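You operate a simulated robot arm through the tools that you are given. There is no shell and no other tool. Be economical: measure what you need, move in short steps, check, and stop when the job is done.

Carry out the task below with a simulated two-armed robot. There is one attempt and no reset: what you move stays moved.

TASK
Iron in the blue wax at the heat printed on its block.
Fine: flap open and fan on first; wait for the green lamp; iron back on its rest, then dial off; fan left on.

The check looks at the end state, three seconds after you hand in, the way a careful person would. Anything else that was tipped, shoved, dropped, spilled or broken makes it a failure.

THE ROBOT
Two 7-joint arms with two-finger parallel grippers on one trunk, on a base that drives. Base frame: it is fixed to the floor where the robot stands at the start and does not move with it; the origin is under the middle of the robot, x ahead of it, y to its left, z up. Readings come in m, degrees, newtons and seconds.
The left shoulder is at the start at [0.06, 0.143, 0.926], the right one opposite. With the tool pointing down near the work surface each hand reaches from about 0.3 to 0.72 m from the robot's upright axis, wherever it stands, measured 20 degrees to its own side. Places, roughly: blue-sided ski [1, 0.75, 1.5]; clamp lever [0.3, 0.9, 0.8]; fan flap [0.8, -0.1, 1.2]; fan switch [0.7, -0.2, 1]; heat dial [0.7, 0.5, 1]; heater switch [0.5, 0, 1.1]; iron rest [0.7, 0.4, 0.9]; long workbench [0.7, 0.8, 0.4]. Payload 1.57 kg a hand.
Tool frame (each hand has its own): the origin (TCP) lies between the finger pads and is the grasp point; the fingertips stand 0.03 m ahead of it; z points along the fingers, y is the line along which they close. Largest opening 0.11 m; finger width 0.024, thickness 0.012; the body of the gripper, 0.048 by 0.112 m, starts 0.078 m behind the TCP.
Orientation is that of the tool frame in the base frame, as [roll, pitch, yaw] about the fixed x, y, z axes, in that order (R = Rz(yaw) Ry(pitch) Rx(roll)). With the fingers straight down and closing along the base's y, the tool's x points along the base's -x, its y along +y and its z along -z.

THE INTERFACE
- The arms move only by the tool drive_tool. It takes "left_plan", "right_plan" or both (then of equal length, played together; a hand with none holds still); each is a list of rows, each a list of 7 numbers: the turn, a rotation vector about the tool's x, y, z in degrees, then the shift along the tool's x, y, z in m, then the closure in counts, from 0 (fully open) to 255 (shut). In form: [[rx, ry, rz, dx, dy, dz, gripper], ...]. A call has 1 to 12 rows; each row is the pose to reach, as a shift and turn from the pose commanded when the call began, along the tool's axes at that moment. A row lasts 0.2 s, in which the tool goes at most 0.05 m and 8.6 degrees; a call with a longer step from one row to the next is refused whole, and so is a gripper value outside its range. Where a pose cannot be reached the arm comes as near as it can. A force on the tool above 40 N (or 10 N above the force at the start of the call, whichever is more), or a blocked arm, ends the call early, and 0.2 s more pass. Each finger travels about 0.045 m/s and halts on what it meets, pressing with about 23 N; the grip force reading is that of the motor and also rises with nothing between the fingers. The clock runs only during rows and for 0.2 s after the last one: add rows that repeat a pose to give the fingers time. The reply holds the time, the measured pose of the TCP, the force on the tool along the base axes, the opening and the grip force, in the units named above and with some noise, with the torque about the TCP (base axes, N m) and any sound that the robot's microphone picked up.
- Cameras (640 x 400 px; columns grow to the right, rows downward): "scene" is now at [0.0473, 0.0037, 1.5362]; the picture's right is [0.05, -1.00, 0.00], its down [-0.76, -0.04, -0.65] and it looks along [0.65, 0.03, -0.76] (base axes); focal length 251 px, centre (320, 200). "left" rides on the left gripper at [0.07, -0.016, -0.141] in its tool frame; the picture's right is [0.23, 0.97, 0.00], its down [-0.86, 0.20, -0.48] and it looks along [-0.47, 0.11, 0.88] (tool axes); focal length 222 px, centre (320, 200). "right" rides on the right gripper at [0.07, 0.016, -0.141] in its tool frame; the picture's right is [-0.23, 0.97, 0.00], its down [-0.86, -0.20, -0.48] and it looks along [-0.47, -0.11, 0.88] (tool axes); focal length 222 px, centre (320, 200).
- get_image(camera): a new picture of that camera. It takes no simulated time.
- move_column(by): slides the trunk up (or, below 0, down) by that many m; the arms and the scene camera ride with it, the base frame stays. It gives what a move gives, with no picture.
- base_move(legs): drives the robot by 1 to 6 legs, each [ahead, left, turn to the left] in m, m and degrees, along the robot's own axes; the way and the turn of a leg run together, so that a leg with both is an arc; at most 1.5 m and 180 degrees a leg. The arms and the cameras ride along, it lands a little off, and it stops where it bumps. It gives what a move gives.
- aim_head(pan, tilt): turns the head with the scene camera to pan (to the left, within 86 degrees either way) and tilt (down, from -29 to 69), counted from straight ahead of the robot. It gives what a move gives.
- measure_at(camera, pixels): for up to 12 pixels [column, row] of the newest picture of that camera ("zoom" is the newest enlarged one), the place [x, y, z] in the base frame of the surface seen there, good to about 0.003 m. It takes no simulated time.
- enlarge(camera, box): a new picture of the part [left, top, right, bottom] of that camera's present view, enlarged. It takes no simulated time.
- finish_job(): hands the job in; it is judged then, once.

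Work in short steps. Measure before you move; look again where a grasp or a placing could have gone wrong, and mend it. You have 80 turns and 78 pictures in all, those below and enlarged ones among them. Open the grippers and draw the arms clear of the work before you hand the job in, unless the task says otherwise; then end with one line.

The tools are called as name(argument=value, ...) on one line, values as JSON. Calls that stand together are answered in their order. drive_tool: Moves the arms, as the interface text tells. Its arguments: {"type":"object","properties":{"left_plan":{"type":"array"},"right_plan":{"type":"array"}},"required":[]} The other tools are called the same way: move_column (by) slides the trunk up or down; base_move (legs) drives the base; aim_head (pan, tilt) turns the head that bears the scene camera; get_image (camera) takes a picture; measure_at (camera, pixels) gives the place of the surface under pixels of a picture; enlarge (camera, box) takes an enlarged picture of a part of a camera's view; finish_job () hands the job in.

At the start:

```text
clock: 0.0
left_eef_pos: [0.4352, 0.3196, 0.9998]
left_tool_rot: [-179.8, -0.1, -180.0]
left_ft_force: [-0.1, -0.2, 0.5]
left_ft_torque: [0.01, -0.01, -0.04]
left_gripper_width: 0.11
left_grasp_force: 0.1
right_eef_pos: [0.6063, -0.1964, 0.9994]
right_tool_rot: [-180.0, 0.0, 179.9]
right_ft_force: [-0.2, -0.7, -0.1]
right_ft_torque: [-0.01, 0.02, -0.03]
right_gripper_width: 0.11
right_grasp_force: 0.1
trunk travel left (down, up): [-0.525, 0.065]
robot x, y, heading: [0.0022, 0.0013, -0.3]
head pan, tilt: [2.9, 49.3]
```

scene: 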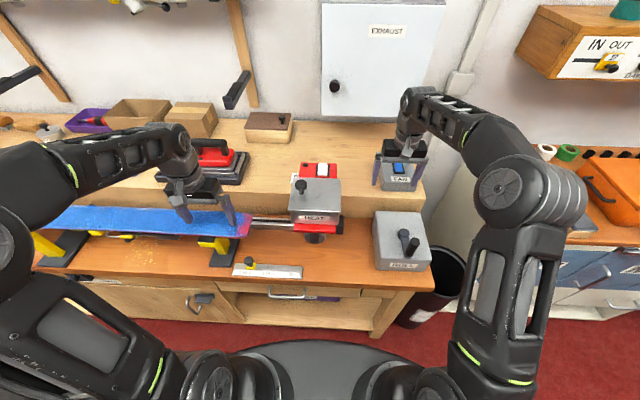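
right: 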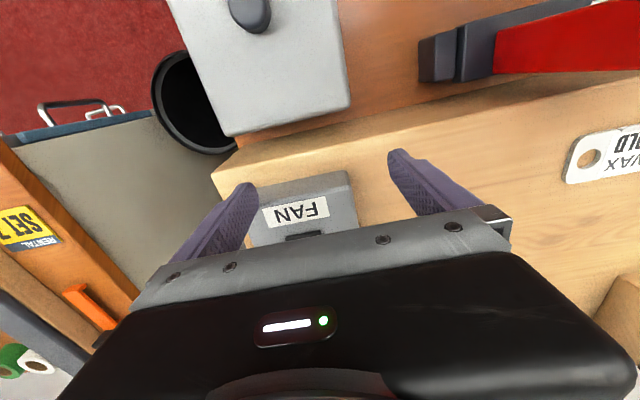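
left: 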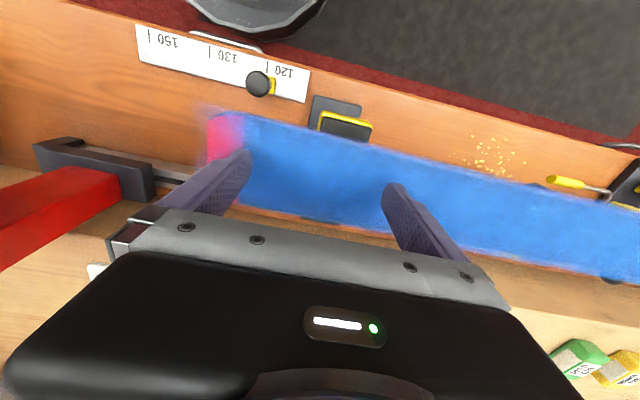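

The scene shows the bench with a blue ski, an iron at about (215,160), a HEAT dial box at (315,200), a FAN box at (400,170) and an EXHAUST flap at (385,60). I'll enlarge the parts to read the details.

enlarge(camera="scene", box=[230, 130, 450, 290])

enlarge(camera="scene", box=[0, 90, 260, 280])

enlarge(camera="left", box=[100, 0, 640, 400])

```text
2.50 times, centred on (340, 210) of scene
```

zoom: 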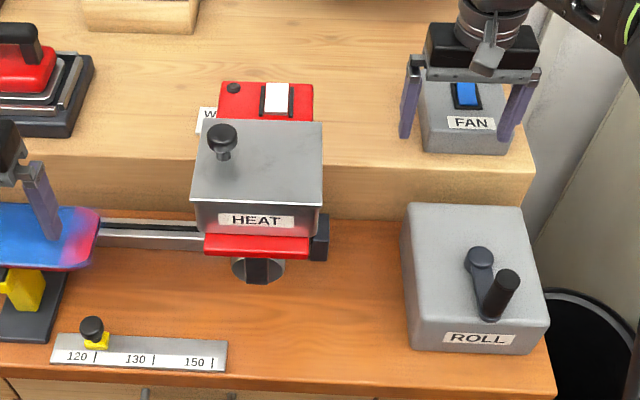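

```text
2.11 times, centred on (130, 185) of scene
```

zoom: 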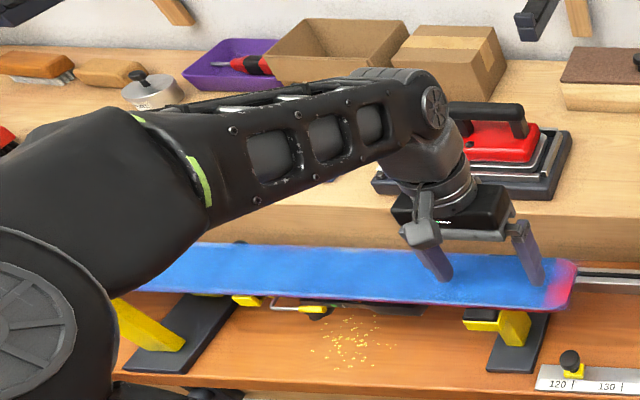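

```text
1.00 times, centred on (370, 200) of left (not enlarged: the box is as wide or as high as the picture)
```

zoom: 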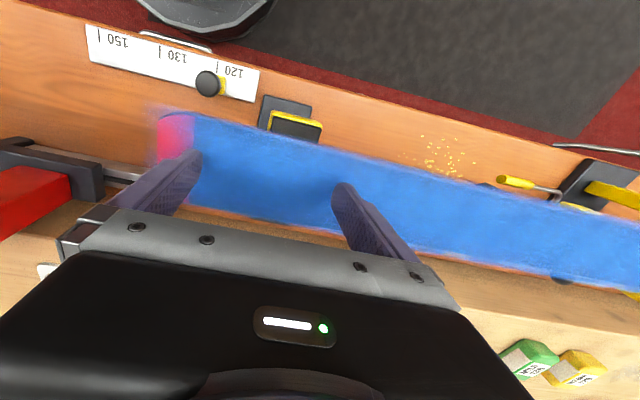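

The left arm hides part of the bench. I'll turn the head left to see the wax blocks and the ski, then decide where to park the arm.

aim_head(pan=50, tilt=35)

get_image(camera="scene")

aim_head(pan=-15, tilt=20)

get_image(camera="scene")

```text
clock: 1.1
left_eef_pos: [0.4348, 0.3201, 0.9996]
left_tool_rot: [-179.9, 0.0, -179.9]
left_ft_force: [0.1, 1.2, 0.9]
left_ft_torque: [-0.01, -0.03, 0.01]
left_gripper_width: 0.1104
left_grasp_force: 0.1
right_eef_pos: [0.6066, -0.1965, 1.0004]
right_tool_rot: [-179.9, 0.0, -180.0]
right_ft_force: [-0.7, 0.0, -0.3]
right_ft_torque: [0.05, -0.02, -0.02]
right_gripper_width: 0.1101
right_grasp_force: 0.1
trunk travel left (down, up): [-0.525, 0.065]
robot x, y, heading: [0.0004, -0.0014, 0.3]
head pan, tilt: [50.0, 35.0]
```

```text
71 pictures are left
```

scene: 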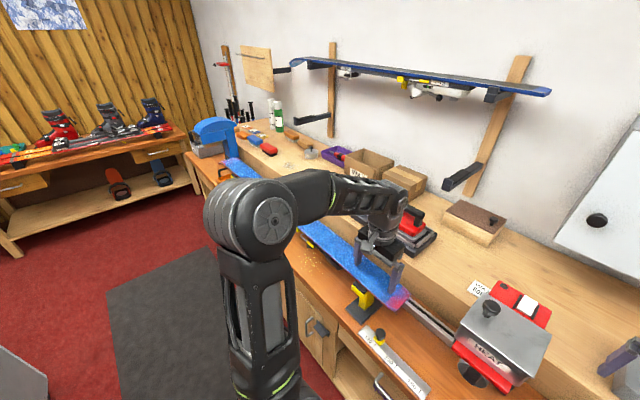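

```text
clock: 2.5
left_eef_pos: [0.434, 0.3188, 0.9989]
left_tool_rot: [179.9, 0.0, -180.0]
left_ft_force: [-0.4, -0.1, 0.7]
left_ft_torque: [0.0, 0.01, 0.02]
left_gripper_width: 0.11
left_grasp_force: 0.0
right_eef_pos: [0.6063, -0.1969, 0.9999]
right_tool_rot: [180.0, 0.0, -180.0]
right_ft_force: [0.5, -0.4, 0.0]
right_ft_torque: [0.01, -0.01, 0.02]
right_gripper_width: 0.1098
right_grasp_force: 0.2
trunk travel left (down, up): [-0.525, 0.065]
robot x, y, heading: [0.0024, 0.002, -0.1]
head pan, tilt: [-15.0, 20.0]
```

```text
70 pictures are left
```

scene: 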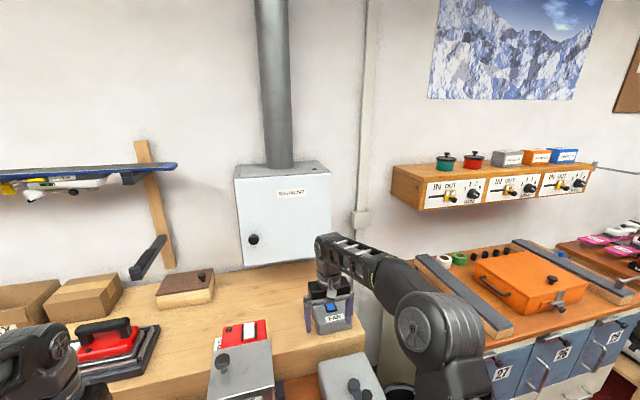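

I'll raise the left hand and slide it to the left so that its camera sees the shelf with the wax blocks (seen at about (575,365) in the left picture).

drive_tool(left_plan=[[0, 0, 0, 0, 0, -0.05, 0], [0, 0, 0, 0, 0, -0.1, 0], [0, 0, 0, 0, 0.04, -0.12, 0], [0, 0, 0, 0, 0.09, -0.12, 0], [0, 0, 0, 0, 0.14, -0.12, 0], [0, 0, 0, 0, 0.19, -0.12, 0], [0, 0, 0, 0, 0.23, -0.12, 0]])

get_image(camera="left")

aim_head(pan=25, tilt=45)

get_image(camera="scene")

```text
clock: 4.1
left_eef_pos: [0.4278, 0.4442, 1.1144]
left_tool_rot: [179.5, 0.9, 179.8]
left_ft_force: [0.5, 0.2, -0.4]
left_ft_torque: [-0.03, -0.04, 0.02]
left_gripper_width: 0.1101
left_grasp_force: 0.0
left hand out of reach, approached as far as the arm can: row 3, 4, 5, 6, 7
right_eef_pos: [0.607, -0.1953, 1.0022]
right_tool_rot: [-180.0, 0.1, -179.9]
right_ft_force: [-0.8, 0.2, -0.2]
right_ft_torque: [-0.03, -0.02, 0.02]
right_gripper_width: 0.1099
right_grasp_force: 0.1
trunk travel left (down, up): [-0.525, 0.065]
robot x, y, heading: [0.0015, 0.0005, 0.1]
head pan, tilt: [-15.0, 20.0]
```

```text
69 pictures are left
```

left: 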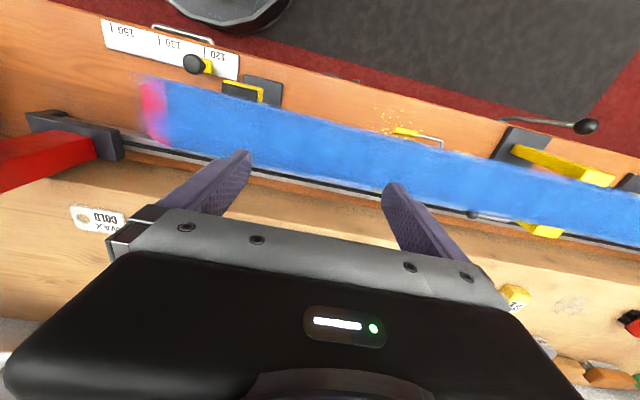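

```text
clock: 5.2
left_eef_pos: [0.4281, 0.4427, 1.1146]
left_tool_rot: [179.4, 0.9, 179.8]
left_ft_force: [-0.5, -0.8, 0.4]
left_ft_torque: [-0.01, 0.01, 0.0]
left_gripper_width: 0.1099
left_grasp_force: 0.1
right_eef_pos: [0.607, -0.1969, 0.9995]
right_tool_rot: [179.9, 0.0, -180.0]
right_ft_force: [0.4, 0.4, 0.0]
right_ft_torque: [0.02, -0.03, -0.01]
right_gripper_width: 0.1098
right_grasp_force: 0.1
trunk travel left (down, up): [-0.525, 0.065]
robot x, y, heading: [0.0021, 0.0012, 0.1]
head pan, tilt: [25.0, 45.0]
```

```text
68 pictures are left
```

scene: 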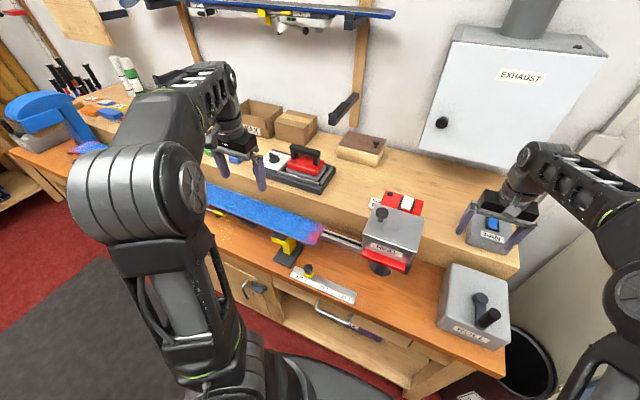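

The blocks and the iron's dial at (275,158) are partly behind the left hand. I'll draw the left hand back toward the robot and look at that area again.

drive_tool(left_plan=[[0, 0, 0, 0.05, 0, 0, 0], [0, 0, 0, 0.1, 0, 0, 0], [0, 0, 0, 0.15, 0, 0, 0], [0, 0, 0, 0.2, 0, 0, 0]])

get_image(camera="scene")

enlarge(camera="scene", box=[180, 90, 440, 250])

```text
clock: 6.2
left_eef_pos: [0.2278, 0.4451, 1.1134]
left_tool_rot: [-179.9, 0.1, 179.8]
left_ft_force: [-0.2, -0.1, -0.3]
left_ft_torque: [0.0, 0.0, -0.02]
left_gripper_width: 0.1098
left_grasp_force: 0.0
right_eef_pos: [0.6068, -0.1961, 1.0003]
right_tool_rot: [179.9, 0.0, 180.0]
right_ft_force: [0.4, 0.0, 0.0]
right_ft_torque: [-0.01, -0.01, 0.03]
right_gripper_width: 0.1101
right_grasp_force: 0.0
trunk travel left (down, up): [-0.525, 0.065]
robot x, y, heading: [-0.0026, -0.0004, -0.2]
head pan, tilt: [25.0, 45.0]
```

```text
67 pictures are left
```

scene: 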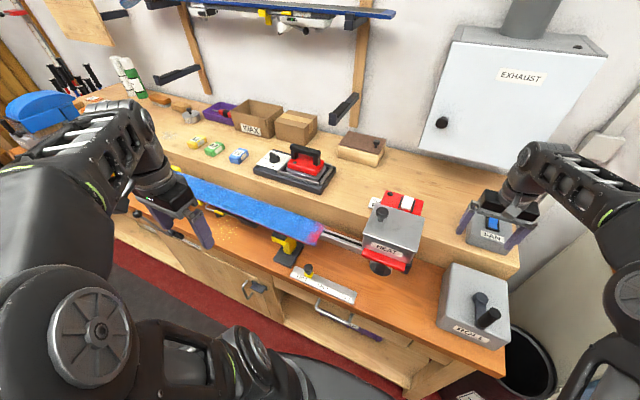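

```text
2.46 times, centred on (310, 170) of scene
```

zoom: 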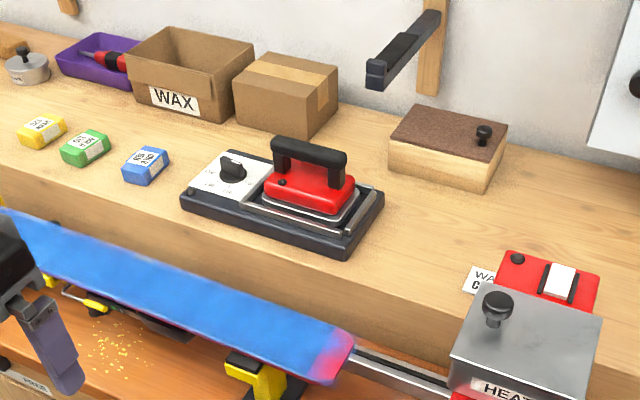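

Now close-ups of the wax blocks, the iron's dial and the tag by the heater.

enlarge(camera="scene", box=[180, 130, 260, 170])

enlarge(camera="scene", box=[245, 140, 345, 200])

enlarge(camera="scene", box=[350, 180, 440, 280])

measure_at(camera="scene", pixels=[[237, 155], [275, 157], [305, 150], [325, 180], [320, 235], [200, 185], [441, 122], [493, 224], [382, 212], [407, 203], [309, 270], [482, 298]])

```text
8.00 times, centred on (220, 150) of scene
```

zoom: 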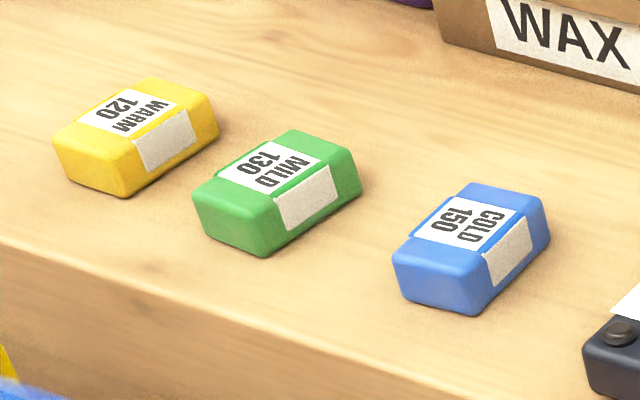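

```text
6.40 times, centred on (295, 170) of scene
```

zoom: 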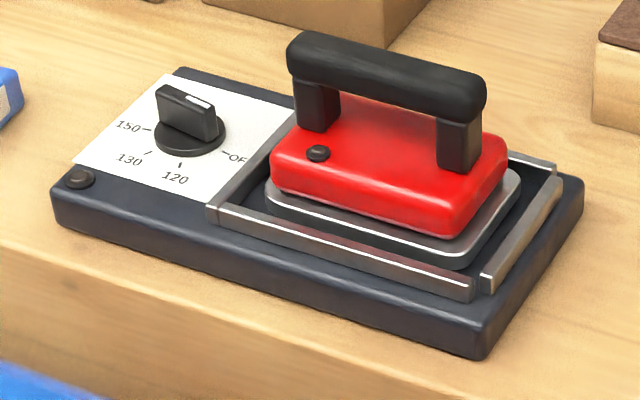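

```text
4.00 times, centred on (395, 230) of scene
```

zoom: 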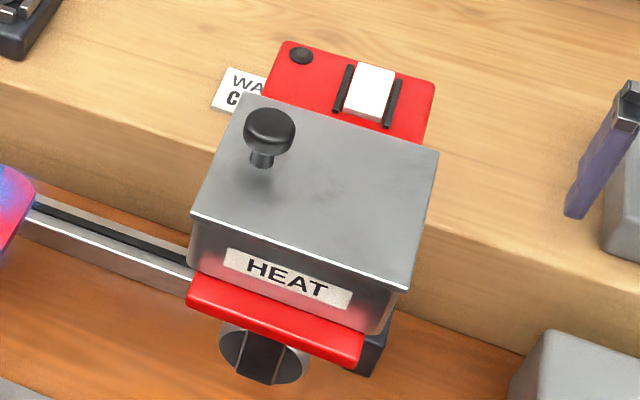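

```text
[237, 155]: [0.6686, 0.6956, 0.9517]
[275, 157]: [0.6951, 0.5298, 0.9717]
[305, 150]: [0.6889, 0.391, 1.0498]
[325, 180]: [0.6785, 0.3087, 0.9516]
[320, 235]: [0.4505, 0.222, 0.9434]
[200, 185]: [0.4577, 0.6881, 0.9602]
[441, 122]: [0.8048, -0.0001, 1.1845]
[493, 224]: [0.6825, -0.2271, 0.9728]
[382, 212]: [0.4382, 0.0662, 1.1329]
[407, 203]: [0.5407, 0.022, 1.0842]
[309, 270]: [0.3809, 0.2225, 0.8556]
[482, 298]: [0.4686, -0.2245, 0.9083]
```

The blue block reads COLD 150, and the dial seems to point at OFF (right). Next I'll look closely at the ski, the slider and the flap knob.

enlarge(camera="scene", box=[170, 160, 350, 280])

aim_head(pan=60, tilt=35)

get_image(camera="scene")

aim_head(pan=-5, tilt=30)

get_image(camera="scene")

```text
3.33 times, centred on (260, 220) of scene
```

zoom: 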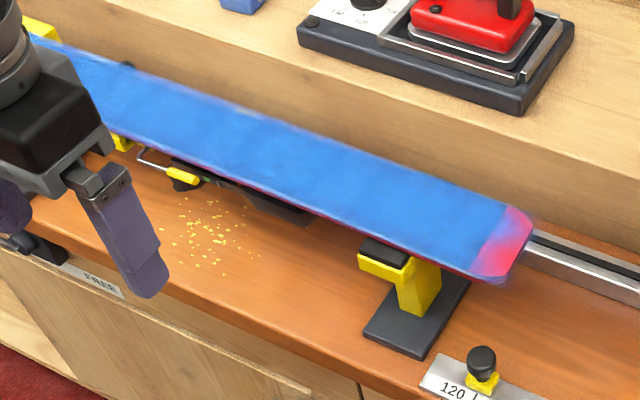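

```text
clock: 7.2
left_eef_pos: [0.2299, 0.4455, 1.1128]
left_tool_rot: [-180.0, 0.0, -180.0]
left_ft_force: [0.1, -0.6, 0.0]
left_ft_torque: [0.0, 0.03, 0.01]
left_gripper_width: 0.1099
left_grasp_force: 0.0
right_eef_pos: [0.6072, -0.1966, 1.0002]
right_tool_rot: [-180.0, 0.0, 179.9]
right_ft_force: [0.4, 0.3, -0.3]
right_ft_torque: [0.0, -0.03, 0.02]
right_gripper_width: 0.1101
right_grasp_force: 0.1
trunk travel left (down, up): [-0.525, 0.065]
robot x, y, heading: [-0.0022, -0.0001, -0.3]
head pan, tilt: [60.0, 35.0]
```

```text
61 pictures are left
```

scene: 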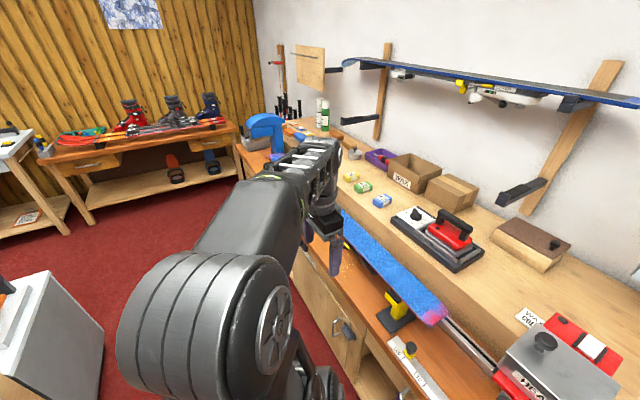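

```text
clock: 8.6
left_eef_pos: [0.2294, 0.4447, 1.1127]
left_tool_rot: [-180.0, 0.0, -180.0]
left_ft_force: [0.3, -0.3, -0.2]
left_ft_torque: [0.01, 0.02, 0.05]
left_gripper_width: 0.1099
left_grasp_force: 0.1
right_eef_pos: [0.6067, -0.1971, 0.9982]
right_tool_rot: [-179.9, 0.0, -180.0]
right_ft_force: [-0.9, -0.1, 0.6]
right_ft_torque: [0.0, -0.01, 0.0]
right_gripper_width: 0.1099
right_grasp_force: 0.1
trunk travel left (down, up): [-0.525, 0.065]
robot x, y, heading: [0.0031, 0.0007, -0.1]
head pan, tilt: [-5.0, 30.0]
```

```text
60 pictures are left
```

scene: 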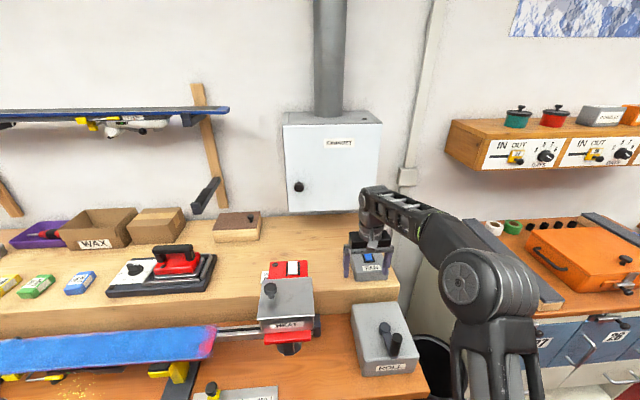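

The exhaust flap knob is at (299,187) and the fan switch at (368,257), under the right hand. I'll zoom in on both.

enlarge(camera="scene", box=[270, 100, 400, 290])

measure_at(camera="scene", pixels=[[299, 187], [284, 125], [380, 125], [290, 210], [374, 210], [368, 257], [330, 185], [376, 180]])

enlarge(camera="right", box=[200, 130, 440, 270])

```text
2.11 times, centred on (335, 195) of scene
```

zoom: 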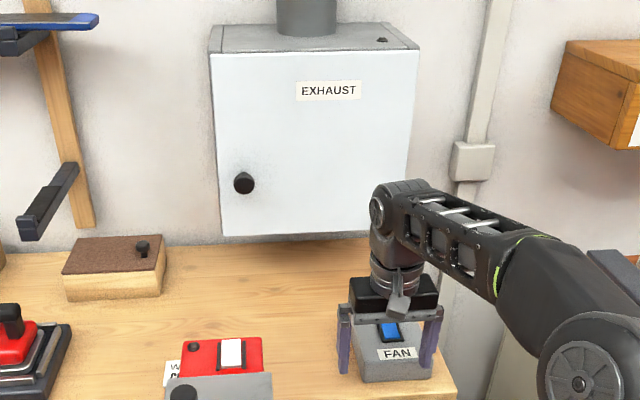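

```text
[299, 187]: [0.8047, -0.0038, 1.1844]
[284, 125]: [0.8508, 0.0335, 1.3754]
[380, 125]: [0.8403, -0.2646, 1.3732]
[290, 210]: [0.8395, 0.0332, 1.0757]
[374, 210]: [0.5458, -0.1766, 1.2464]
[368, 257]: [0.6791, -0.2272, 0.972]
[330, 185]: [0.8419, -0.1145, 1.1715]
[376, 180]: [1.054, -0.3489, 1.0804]
```

```text
2.67 times, centred on (320, 200) of right
```

zoom: 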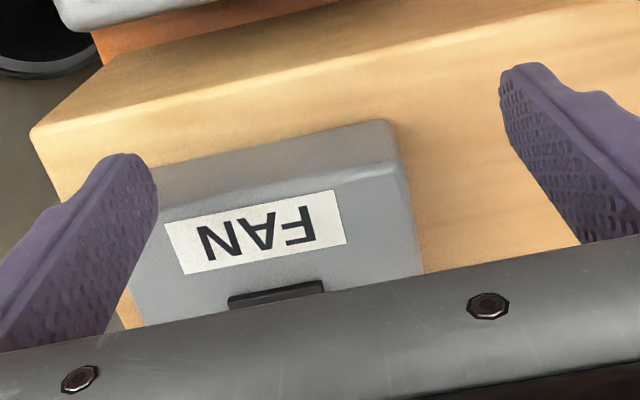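

The flap is hinged on the right (y≈-0.265), and its knob at [0.805,-0.004,1.184] faces the robot. I'll raise the right hand and turn it to point forward, staying to the right of the heater box.

drive_tool(right_plan=[[0, 0, 0, 0.02, 0, -0.045, 0], [0, -8, 0, 0.04, 0, -0.09, 0], [0, -16, 0, 0.05, 0.0, -0.13, 0], [0, -24, 0, 0.05, 0.01, -0.16, 0], [0, -32, 0, 0.05, 0.02, -0.19, 0], [0, -40, 0, 0.05, 0.03, -0.21, 0], [0, -48, 0, 0.05, 0.04, -0.22, 0], [0, -56, 0, 0.05, 0.05, -0.22, 0], [0, -64, 0, 0.05, 0.06, -0.22, 0], [0, -72, 0, 0.05, 0.07, -0.22, 0], [0, -80, 0, 0.05, 0.08, -0.22, 0], [0, -88, 0, 0.05, 0.08, -0.22, 0]])

get_image(camera="right")

get_image(camera="scene")

```text
clock: 11.2
left_eef_pos: [0.2301, 0.4458, 1.114]
left_tool_rot: [180.0, -0.1, -180.0]
left_ft_force: [0.1, -0.2, 0.3]
left_ft_torque: [-0.03, 0.0, -0.01]
left_gripper_width: 0.1099
left_grasp_force: 0.1
right_eef_pos: [0.558, -0.1162, 1.2202]
right_tool_rot: [179.5, 88.1, 179.5]
right_ft_force: [-0.5, -0.3, 0.5]
right_ft_torque: [0.01, -0.05, -0.02]
right_gripper_width: 0.1099
right_grasp_force: 0.1
trunk travel left (down, up): [-0.525, 0.065]
robot x, y, heading: [0.0022, 0.0013, 0.3]
head pan, tilt: [-5.0, 30.0]
```

```text
57 pictures are left
```

right: 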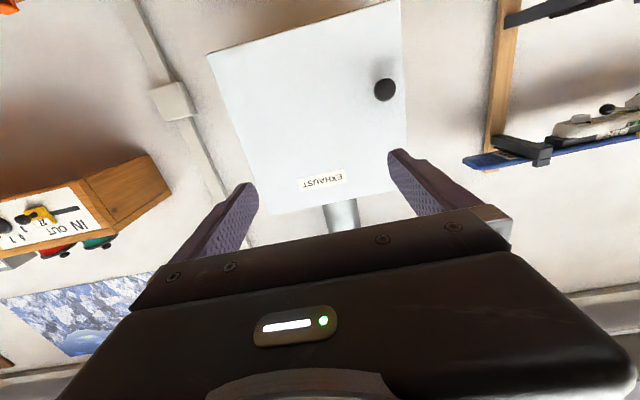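

```text
56 pictures are left
```

scene: 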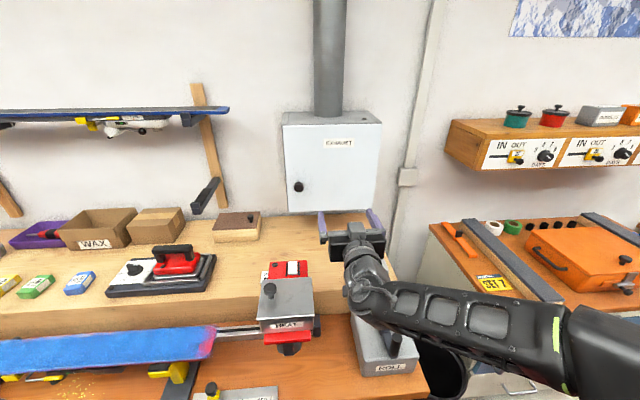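

The right hand now points at the wall, and its camera shows the knob at (385,90). I'll measure the knob with it.

measure_at(camera="right", pixels=[[385, 90], [377, 90], [394, 90], [385, 101], [385, 79], [402, 110], [215, 60], [270, 210]])

```text
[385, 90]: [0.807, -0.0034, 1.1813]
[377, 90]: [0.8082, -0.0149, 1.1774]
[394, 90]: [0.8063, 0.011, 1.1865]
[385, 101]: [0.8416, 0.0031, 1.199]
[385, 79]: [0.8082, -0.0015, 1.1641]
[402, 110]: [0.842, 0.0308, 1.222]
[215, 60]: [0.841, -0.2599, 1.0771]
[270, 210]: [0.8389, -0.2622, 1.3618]
```

The knob centre is at [0.807,-0.003,1.18]. I'll align the hand, advance over it and close.

drive_tool(right_plan=[[0, -2, 0, 0.01, 0.04, 0.02, 0], [0, -2, 0, 0.025, 0.08, 0.04, 0], [0, -2, 0, 0.032, 0.113, 0.07, 0], [0, -2, 0, 0.032, 0.113, 0.115, 0], [0, -2, 0, 0.032, 0.113, 0.16, 0], [0, -2, 0, 0.032, 0.113, 0.2, 0], [0, -2, 0, 0.032, 0.113, 0.225, 0], [0, -2, 0, 0.032, 0.113, 0.245, 0], [0, -2, 0, 0.032, 0.113, 0.245, 0]])

get_image(camera="right")

```text
clock: 11.9
left_eef_pos: [0.2274, 0.4461, 1.1139]
left_tool_rot: [180.0, 0.0, 180.0]
left_ft_force: [1.0, 0.6, 0.2]
left_ft_torque: [0.0, 0.05, -0.02]
left_gripper_width: 0.11
left_grasp_force: 0.1
right_eef_pos: [0.6169, -0.0056, 1.1978]
right_tool_rot: [22.1, 88.9, 22.4]
right_ft_force: [-4.3, 4.5, 16.4]
right_ft_torque: [0.53, 2.94, -0.49]
right_gripper_width: 0.1098
right_grasp_force: 0.0
trunk travel left (down, up): [-0.525, 0.065]
robot x, y, heading: [-0.0041, -0.0033, -0.1]
head pan, tilt: [-5.0, 30.0]
stopped in row 3 (right hand): the force on the tool passed its limit at 48 N (the readings are from after the stop); the commanded pose is now the measured one
```

```text
55 pictures are left
```

right: 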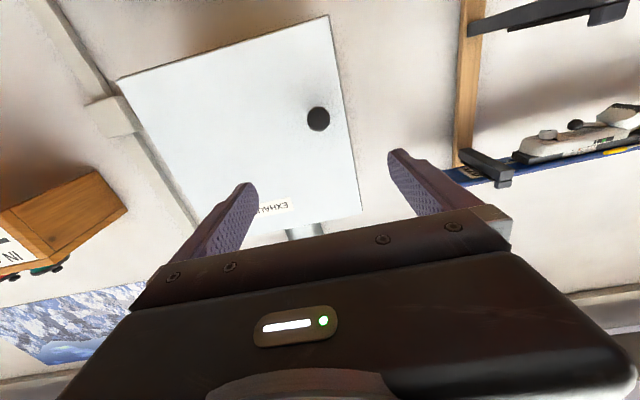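

Something was hit (48 N upward), probably the heater box under my wrist. I'll look at the scene.

enlarge(camera="scene", box=[210, 160, 430, 370])

```text
1.90 times, centred on (320, 265) of scene
```

zoom: 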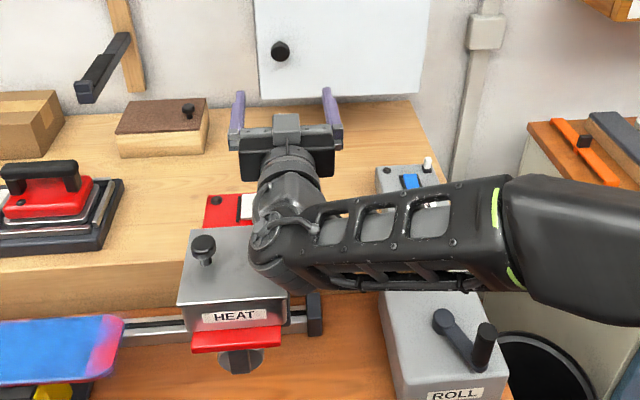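

My wrist touched the top right edge of the HEAT box, which seems unmoved. I'll lift, go back right, advance farther forward there, then come left so that the wrist stays beyond the box.

drive_tool(right_plan=[[0, 0, 0, -0.04, 0, 0, 0], [0, 0, 0, -0.05, -0.04, 0, 0], [0, 0, 0, -0.05, -0.08, 0, 0], [0, 0, 0, -0.05, -0.11, 0, 0], [0, 0, 0, -0.05, -0.11, 0.04, 0], [0, 0, 0, -0.05, -0.11, 0.08, 0], [0, 0, 0, -0.05, -0.11, 0.115, 0], [0, 0, 0, -0.05, -0.11, 0.115, 0]])

get_image(camera="scene")

```text
clock: 13.8
left_eef_pos: [0.2284, 0.4451, 1.1133]
left_tool_rot: [-180.0, 0.1, 180.0]
left_ft_force: [-0.6, -0.4, -0.2]
left_ft_torque: [0.02, 0.0, 0.01]
left_gripper_width: 0.11
left_grasp_force: 0.1
right_eef_pos: [0.7316, -0.1197, 1.2451]
right_tool_rot: [23.4, 89.2, 23.6]
right_ft_force: [-0.3, 0.6, 0.6]
right_ft_torque: [-0.02, 0.01, 0.0]
right_gripper_width: 0.1098
right_grasp_force: 0.0
trunk travel left (down, up): [-0.525, 0.065]
robot x, y, heading: [0.0001, -0.0005, -0.2]
head pan, tilt: [-5.0, 30.0]
```

```text
53 pictures are left
```

scene: 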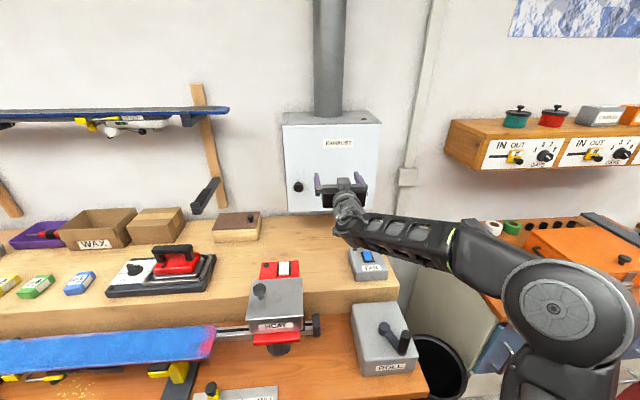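

The heater carriage has shifted left along its rail (label moved from (285,325) to (272,325)). I'll measure how far, so that I can push it back.

measure_at(camera="scene", pixels=[[261, 289], [284, 268], [266, 268], [298, 263], [250, 320], [301, 318], [317, 325], [272, 325], [278, 338], [247, 329], [302, 290], [314, 325]])

enlarge(camera="scene", box=[200, 240, 340, 370])

```text
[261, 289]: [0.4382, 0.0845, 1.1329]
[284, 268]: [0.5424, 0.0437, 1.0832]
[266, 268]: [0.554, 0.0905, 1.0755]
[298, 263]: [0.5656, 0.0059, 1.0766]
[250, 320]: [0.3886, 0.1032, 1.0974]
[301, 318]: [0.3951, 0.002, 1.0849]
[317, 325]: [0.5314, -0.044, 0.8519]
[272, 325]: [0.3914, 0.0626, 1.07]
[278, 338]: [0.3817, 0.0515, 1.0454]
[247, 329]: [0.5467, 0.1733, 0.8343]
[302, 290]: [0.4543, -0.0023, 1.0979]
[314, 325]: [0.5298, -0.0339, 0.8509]
```

```text
3.08 times, centred on (270, 305) of scene
```

zoom: 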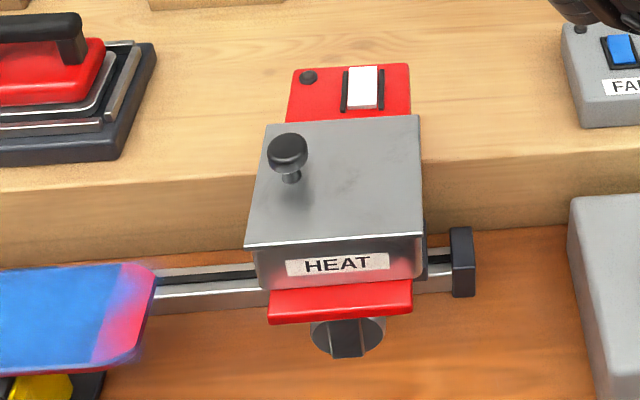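

The carriage slid about 0.02 m; I'll push it back later with a hand. Now I pitch the right hand about 25° down so that the wrist stays high, move left and come over the knob from above.

drive_tool(right_plan=[[0, 8.3, 0, -0.01, 0.03, -0.02, 0], [0, 16.6, 0, -0.02, 0.06, -0.02, 0], [0, 25, 0, -0.02, 0.09, -0.02, 0], [0, 25, 0, -0.01, 0.117, 0.0, 0], [0, 25, 0, 0.01, 0.117, 0.02, 0], [0, 25, 0, 0.035, 0.117, 0.03, 0], [0, 25, 0, 0.05, 0.117, 0.045, 0], [0, 25, 0, 0.06, 0.117, 0.06, 0], [0, 25, 0, 0.063, 0.117, 0.073, 0], [0, 25, 0, 0.063, 0.117, 0.073, 0]])

get_image(camera="right")

get_image(camera="scene")

```text
clock: 15.9
left_eef_pos: [0.2274, 0.4452, 1.1136]
left_tool_rot: [-179.9, -0.1, -180.0]
left_ft_force: [0.0, 0.1, 0.0]
left_ft_torque: [0.0, 0.0, -0.03]
left_gripper_width: 0.11
left_grasp_force: 0.1
right_eef_pos: [0.8077, -0.0023, 1.1842]
right_tool_rot: [179.1, 65.7, 179.3]
right_ft_force: [-2.3, 0.3, -0.6]
right_ft_torque: [0.05, 0.01, -0.1]
right_gripper_width: 0.11
right_grasp_force: 0.0
trunk travel left (down, up): [-0.525, 0.065]
robot x, y, heading: [-0.0005, 0.0015, 0.2]
head pan, tilt: [-5.0, 30.0]
```

```text
51 pictures are left
```

right: 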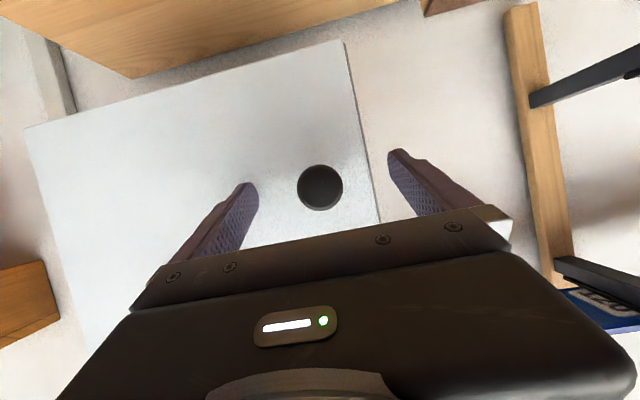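

```text
50 pictures are left
```

scene: 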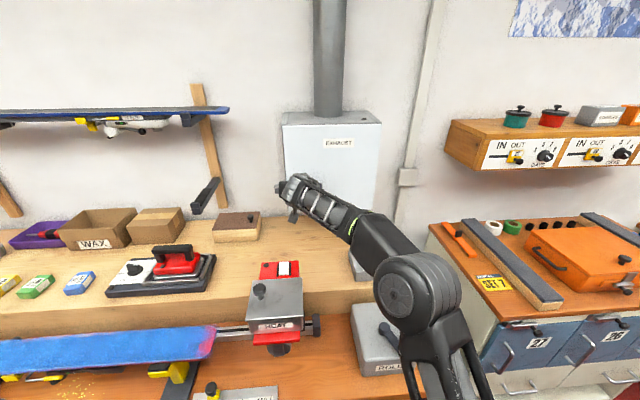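

The knob sits between the fingers at (320,188). I close on it.

drive_tool(right_plan=[[0, 0, 0, 0, 0, 0, 255], [0, 0, 0, 0, 0, 0, 255], [0, 0, 0, 0, 0, 0, 255], [0, 0, 0, 0, 0, 0, 255], [0, 0, 0, 0, 0, 0, 255], [0, 0, 0, 0, 0, 0, 255]])

```text
clock: 17.4
left_eef_pos: [0.2282, 0.4452, 1.113]
left_tool_rot: [180.0, 0.0, 180.0]
left_ft_force: [0.3, 0.2, 0.1]
left_ft_torque: [0.0, -0.01, 0.0]
left_gripper_width: 0.1102
left_grasp_force: 0.1
right_eef_pos: [0.8065, -0.0019, 1.1839]
right_tool_rot: [179.1, 65.7, 179.4]
right_ft_force: [-0.1, 0.9, 0.4]
right_ft_torque: [0.03, -0.02, 0.04]
right_gripper_width: 0.0339
right_grasp_force: 27.5
trunk travel left (down, up): [-0.525, 0.065]
robot x, y, heading: [0.0029, 0.0012, -0.2]
head pan, tilt: [-5.0, 30.0]
```

Gripped at 0.034 m. I pull the flap open along an arc about its hinge, in 8° steps, turning the hand with it.

drive_tool(right_plan=[[-3.6, 0, -1.6, 0.0074, -0.0035, -0.0164, 255], [-7.3, 0, -3.3, 0.0148, -0.0078, -0.0327, 255], [-14.6, 0, -6.6, 0.029, -0.0206, -0.0641, 255], [-21.9, 0, -9.9, 0.0424, -0.038, -0.0937, 255], [-29.2, 0, -13.2, 0.0546, -0.0598, -0.1207, 255], [-36.4, 0, -16.5, 0.0654, -0.0855, -0.1447, 255], [-36.4, 0, -16.5, 0.0654, -0.0855, -0.1447, 255]])

get_image(camera="scene")

```text
clock: 18.6
left_eef_pos: [0.2324, 0.4442, 1.1119]
left_tool_rot: [-179.8, -0.2, 179.9]
left_ft_force: [-0.2, 0.7, 0.5]
left_ft_torque: [-0.09, 0.0, 0.01]
left_gripper_width: 0.1101
left_grasp_force: 0.0
right_eef_pos: [0.6836, -0.0539, 1.1843]
right_tool_rot: [-176.9, 65.7, -146.4]
right_ft_force: [7.0, -13.8, -2.6]
right_ft_torque: [0.3, -0.4, -0.7]
right_gripper_width: 0.0334
right_grasp_force: 41.7
trunk travel left (down, up): [-0.525, 0.065]
robot x, y, heading: [0.0002, 0.0018, -0.3]
head pan, tilt: [-5.0, 30.0]
stopped in row 6 (right hand): the force on the tool passed its limit at 46 N (the readings are from after the stop); the commanded pose is now the measured one
```

```text
49 pictures are left
```

scene: 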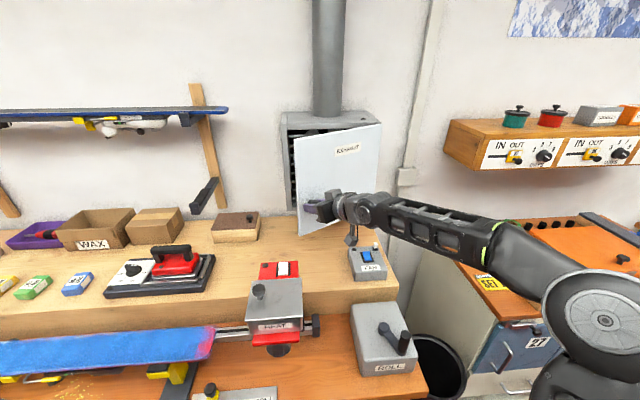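

The flap is about 32° open and the force says the hinge radius is smaller (~0.245 m). I continue on a corrected arc.

drive_tool(right_plan=[[-7.3, 0, -3.3, 0.0139, -0.0056, -0.0307, 255], [-14.6, 0, -6.6, 0.0273, -0.0158, -0.0604, 255], [-21.9, 0, -9.9, 0.04, -0.0304, -0.0885, 255], [-29.2, 0, -13.2, 0.0518, -0.0491, -0.1145, 255], [-36.4, 0, -16.5, 0.0624, -0.0717, -0.1379, 255], [-43.7, 0, -19.8, 0.0716, -0.0976, -0.1582, 255]])

get_image(camera="scene")

```text
clock: 20.0
left_eef_pos: [0.2298, 0.4435, 1.1139]
left_tool_rot: [-179.9, 0.0, 179.7]
left_ft_force: [0.7, -0.6, 0.4]
left_ft_torque: [0.0, 0.01, 0.01]
left_gripper_width: 0.1101
left_grasp_force: 0.1
right_eef_pos: [0.5808, -0.2221, 1.185]
right_tool_rot: [-177.5, 65.0, -98.2]
right_ft_force: [-7.1, -1.0, -2.9]
right_ft_torque: [1.24, -0.14, -0.45]
right_gripper_width: 0.0331
right_grasp_force: 40.8
trunk travel left (down, up): [-0.525, 0.065]
robot x, y, heading: [0.0047, -0.0004, -0.2]
head pan, tilt: [-5.0, 30.0]
```

```text
48 pictures are left
```

scene: 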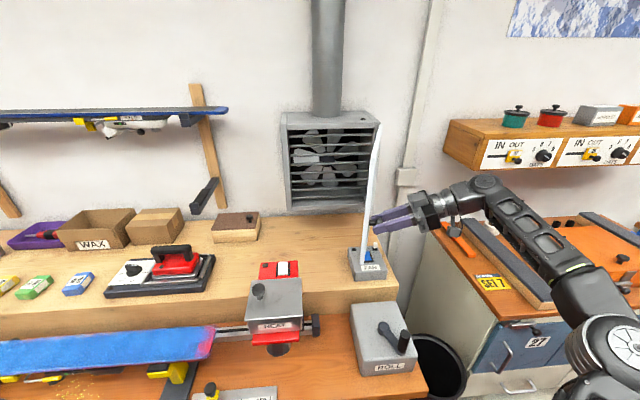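

The flap is about 80° open, and the fan grille shows. To free the space over the fan switch I'll swing it a bit farther if it allows.

drive_tool(right_plan=[[-3.6, 0, -1.6, 0.0074, -0.0018, -0.016, 255], [-7.3, 0, -3.3, 0.0148, -0.0043, -0.0316, 255], [-10.9, 0, -5, 0.022, -0.0085, -0.047, 255], [-14.6, 0, -6.6, 0.0291, -0.0135, -0.0624, 255], [-18.2, 0, -8.2, 0.036, -0.02, -0.077, 255], [-21.9, 0, -9.9, 0.0428, -0.0273, -0.0917, 255]])

get_image(camera="scene")

```text
clock: 21.4
left_eef_pos: [0.2314, 0.4437, 1.1152]
left_tool_rot: [179.9, 0.1, 179.8]
left_ft_force: [0.1, 0.1, -0.3]
left_ft_torque: [0.0, 0.01, 0.04]
left_gripper_width: 0.1101
left_grasp_force: 0.1
right_eef_pos: [0.5752, -0.2503, 1.185]
right_tool_rot: [-165.1, 62.0, -87.7]
right_ft_force: [3.3, 0.3, 8.7]
right_ft_torque: [-0.98, 0.13, 0.13]
right_gripper_width: 0.0331
right_grasp_force: 41.4
right hand out of reach, approached as far as the arm can: row 1, 2, 3, 4, 5, 6
trunk travel left (down, up): [-0.525, 0.065]
robot x, y, heading: [0.0033, 0.0001, -0.1]
head pan, tilt: [-5.0, 30.0]
```

```text
47 pictures are left
```

scene: 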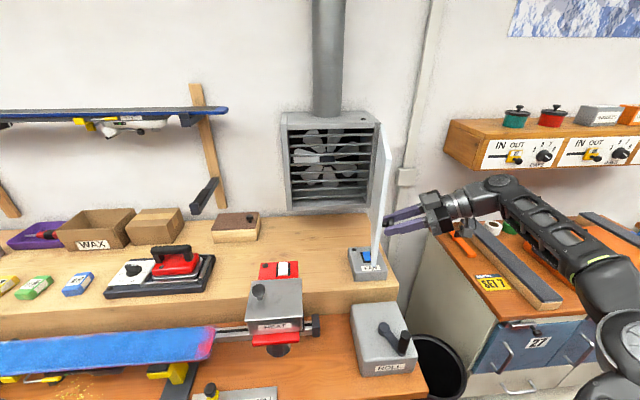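

The arm's reach ends here; the flap is about 90° open. I release the knob and back away from it.

drive_tool(right_plan=[[0, 0, 0, 0, 0, 0, 100], [0, 0, 0, 0, 0, 0, 60], [0, 0, 0, 0, 0, 0, 60], [0, 0, 0, 0, 0, 0, 60], [0, 0, 0, 0, 0, -0.03, 60], [0, 0, 0, 0, 0, -0.06, 60], [0, 0, 0, 0, 0.03, -0.08, 60], [0, 0, 0, 0, 0.07, -0.08, 60], [0, 0, 0, 0, 0.11, -0.08, 60], [0, 0, 0, 0, 0.15, -0.08, 60]])

get_image(camera="scene")

```text
clock: 23.6
left_eef_pos: [0.2299, 0.444, 1.1143]
left_tool_rot: [-180.0, 0.1, 179.8]
left_ft_force: [0.4, 1.2, 0.1]
left_ft_torque: [-0.02, 0.03, 0.01]
left_gripper_width: 0.1099
left_grasp_force: 0.1
right_eef_pos: [0.4738, -0.2931, 1.2035]
right_tool_rot: [-162.8, 63.2, -87.4]
right_ft_force: [0.4, 0.0, 0.1]
right_ft_torque: [0.01, 0.03, 0.03]
right_gripper_width: 0.0843
right_grasp_force: 0.1
right hand out of reach, approached as far as the arm can: row 5, 6, 7, 8, 9, 10
trunk travel left (down, up): [-0.525, 0.065]
robot x, y, heading: [0.0038, -0.0049, -0.3]
head pan, tilt: [-5.0, 30.0]
```

```text
46 pictures are left
```

scene: 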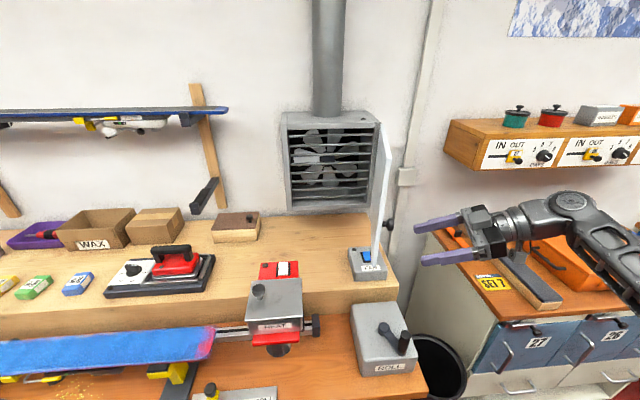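

The flap stands at about 90°. I turn the right hand to point forward again, in front of the flap's free edge, so I can push it wider from the inside.

drive_tool(right_plan=[[7.3, 1.1, 3.5, -0.004, 0.007, 0.006, 150], [14.6, 2.2, 7, -0.008, 0.013, 0.013, 255], [22, 3.3, 10.6, -0.012, 0.02, 0.019, 255], [29.3, 4.4, 14.1, -0.016, 0.027, 0.026, 255], [36.6, 5.5, 17.6, -0.02, 0.034, 0.032, 255], [43.9, 6.5, 21.2, -0.025, 0.041, 0.039, 255], [51.2, 7.6, 24.7, -0.029, 0.048, 0.045, 255], [58.6, 8.7, 28.2, -0.033, 0.054, 0.052, 255], [65.9, 9.8, 31.8, -0.037, 0.061, 0.058, 255], [73.2, 10.9, 35.3, -0.0416, 0.068, 0.065, 255]])

get_image(camera="right")

```text
clock: 25.8
left_eef_pos: [0.2293, 0.4448, 1.1134]
left_tool_rot: [-180.0, 0.0, 179.8]
left_ft_force: [-0.6, 0.3, 0.7]
left_ft_torque: [-0.03, 0.01, -0.03]
left_gripper_width: 0.1101
left_grasp_force: 0.1
right_eef_pos: [0.4239, -0.2031, 1.1963]
right_tool_rot: [-160.5, 61.8, -165.5]
right_ft_force: [-0.4, 0.1, -0.5]
right_ft_torque: [0.0, 0.0, 0.0]
right_gripper_width: 0.0
right_grasp_force: 21.2
right hand out of reach, approached as far as the arm can: row 7, 8, 10
trunk travel left (down, up): [-0.525, 0.065]
robot x, y, heading: [0.0006, -0.0013, -0.3]
head pan, tilt: [-5.0, 30.0]
```

```text
45 pictures are left
```

right: 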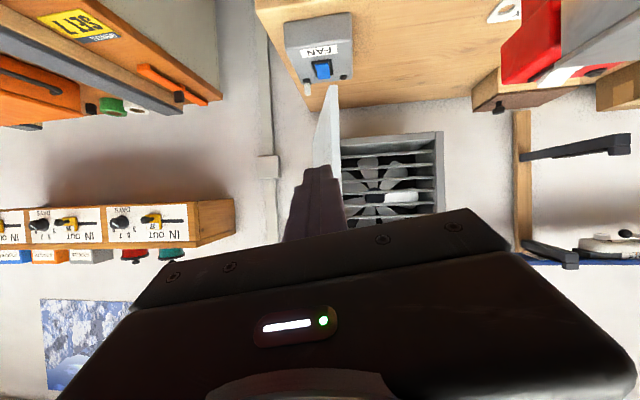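

The flap is seen edge-on at (335,130), with the fan switch at (322,68) below. I measure the door and switch.

measure_at(camera="right", pixels=[[335, 92], [336, 120], [325, 130], [338, 160], [323, 72], [321, 62], [307, 90], [344, 78], [300, 42], [335, 40]])

enlarge(camera="right", box=[270, 0, 370, 110])

```text
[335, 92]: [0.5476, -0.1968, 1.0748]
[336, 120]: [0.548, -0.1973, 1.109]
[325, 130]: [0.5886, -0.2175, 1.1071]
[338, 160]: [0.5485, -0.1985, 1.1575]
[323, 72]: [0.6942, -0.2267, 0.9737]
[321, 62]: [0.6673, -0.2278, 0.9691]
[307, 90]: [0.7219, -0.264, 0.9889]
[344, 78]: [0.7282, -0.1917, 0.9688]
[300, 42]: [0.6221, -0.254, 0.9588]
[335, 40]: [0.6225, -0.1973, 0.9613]
```

```text
3.64 times, centred on (320, 55) of right
```

zoom: 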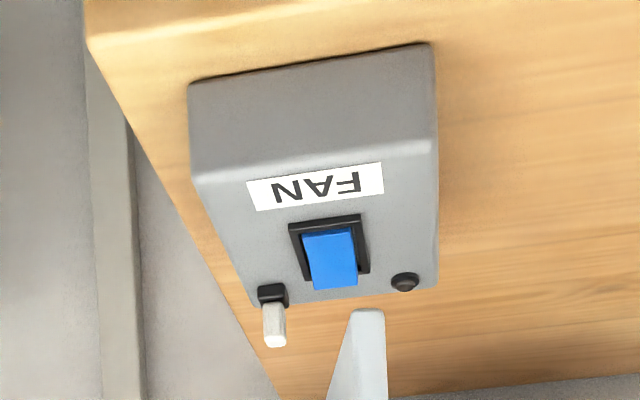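

The flap stands at about 80°, with its free edge at [0.548,-0.197]. I go left of it with closed fingers, reach in behind and sweep it right.

drive_tool(right_plan=[[0, 0, 0, -0.0053, 0.0444, -0.0052, 255], [0, 0, 0, -0.0106, 0.0887, -0.0104, 255], [0, 0, 0, -0.03, 0.091, 0.0275, 255], [0, 0, 0, -0.0495, 0.093, 0.065, 255], [0, 0, 0, -0.069, 0.095, 0.103, 255], [0, 0, 0, -0.0884, 0.0971, 0.1406, 255], [0, 0, 0, -0.083, 0.054, 0.1456, 255], [0, 0, 0, -0.078, 0.012, 0.1506, 255], [0, 0, 0, -0.073, -0.03, 0.1556, 255], [0, 0, 0, -0.068, -0.072, 0.1606, 255], [0, 0, 0, -0.063, -0.115, 0.1656, 255], [0, 0, 0, -0.0577, -0.155, 0.1706, 255]])

get_image(camera="scene")

```text
clock: 28.4
left_eef_pos: [0.2317, 0.4438, 1.1136]
left_tool_rot: [-180.0, 0.0, 179.8]
left_ft_force: [-0.2, 0.2, 0.4]
left_ft_torque: [0.02, -0.03, 0.01]
left_gripper_width: 0.1103
left_grasp_force: 0.1
right_eef_pos: [0.5989, -0.3741, 1.1971]
right_tool_rot: [-160.6, 61.7, -165.5]
right_ft_force: [0.0, 0.3, 0.1]
right_ft_torque: [-0.01, -0.04, 0.0]
right_gripper_width: 0.0001
right_grasp_force: 21.2
trunk travel left (down, up): [-0.525, 0.065]
robot x, y, heading: [-0.0008, -0.0022, -0.2]
head pan, tilt: [-5.0, 30.0]
```

```text
43 pictures are left
```

scene: 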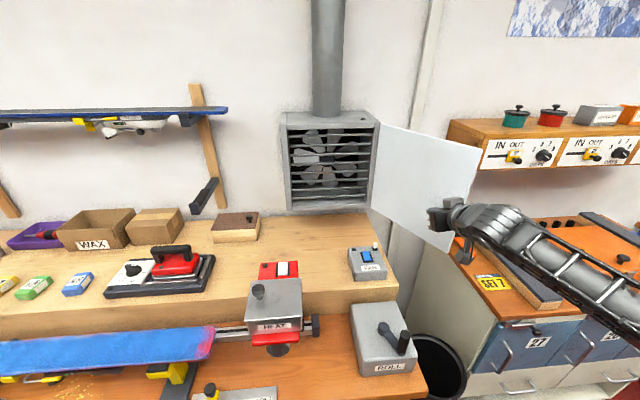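

The flap is wide open, well past 90°. Next I bring the right hand back left and turn it down above the fan switch, keeping the fingers closed.

drive_tool(right_plan=[[0, 0, 0, 0, 0.04, -0.01, 255], [0, 7.75, 0, 0, 0.08, -0.01, 255], [0, 15.5, 0, 0, 0.11, 0, 255], [0, 23.3, 0, 0.005, 0.14, 0.01, 255], [0, 31, 0, 0.01, 0.155, 0.02, 255], [0, 38.8, 0, 0.02, 0.163, 0.04, 255], [0, 46.5, 0, 0.03, 0.163, 0.06, 255], [0, 54.3, 0, 0.04, 0.163, 0.08, 255], [0, 62, 0, 0.04, 0.163, 0.08, 255]])

get_image(camera="right")

```text
clock: 30.4
left_eef_pos: [0.2309, 0.4437, 1.1142]
left_tool_rot: [179.9, 0.1, 179.7]
left_ft_force: [0.2, 0.1, -0.2]
left_ft_torque: [-0.03, 0.04, 0.04]
left_gripper_width: 0.1102
left_grasp_force: 0.0
right_eef_pos: [0.6455, -0.2222, 1.0925]
right_tool_rot: [-171.3, 10.3, 179.2]
right_ft_force: [0.0, 0.5, -0.1]
right_ft_torque: [-0.01, -0.03, 0.02]
right_gripper_width: 0.0
right_grasp_force: 20.7
right hand out of reach, approached as far as the arm can: row 8, 9
trunk travel left (down, up): [-0.525, 0.065]
robot x, y, heading: [0.0014, -0.0018, -0.3]
head pan, tilt: [-5.0, 30.0]
```

```text
42 pictures are left
```

right: 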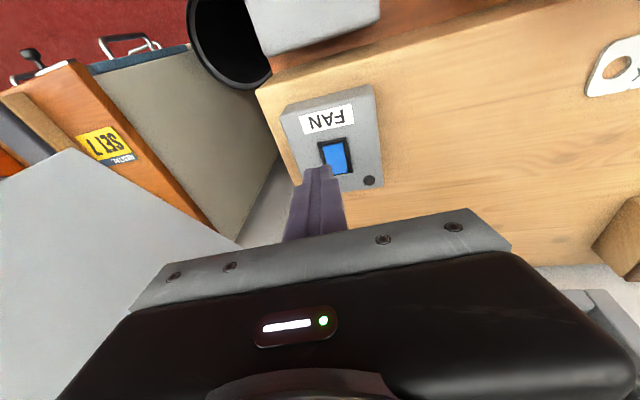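

The hand points nearly straight down, with the tip above the switch. I move to the far (raised) half of the blue rocker and press.

drive_tool(right_plan=[[0, 0, 0, -0.03, 0.005, 0.02, 255], [0, 0, 0, -0.032, 0.01, 0.06, 255], [0, 0, 0, -0.032, 0.0152, 0.085, 255], [0, 0, 0, -0.032, 0.0152, 0.092, 255], [0, 0, 0, -0.032, 0.0152, 0.098, 255], [0, 0, 0, -0.032, 0.0152, 0.103, 255]])

enlarge(camera="right", box=[240, 60, 440, 240])

```text
clock: 31.8
left_eef_pos: [0.2264, 0.4449, 1.1151]
left_tool_rot: [-179.9, 0.2, 179.7]
left_ft_force: [-0.4, 0.1, -1.3]
left_ft_torque: [0.0, 0.03, 0.03]
left_gripper_width: 0.1099
left_grasp_force: 0.0
right_eef_pos: [0.6931, -0.2239, 1.003]
right_tool_rot: [-171.1, 11.1, 179.2]
right_ft_force: [-8.6, 0.6, 37.9]
right_ft_torque: [0.25, 0.48, 0.07]
right_gripper_width: 0.0
right_grasp_force: 21.6
trunk travel left (down, up): [-0.525, 0.065]
robot x, y, heading: [0.0015, -0.0026, -0.3]
head pan, tilt: [-5.0, 30.0]
```

```text
2.22 times, centred on (340, 150) of right
```

zoom: 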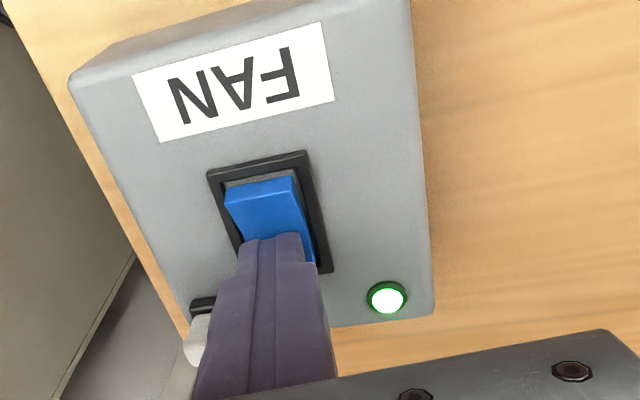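

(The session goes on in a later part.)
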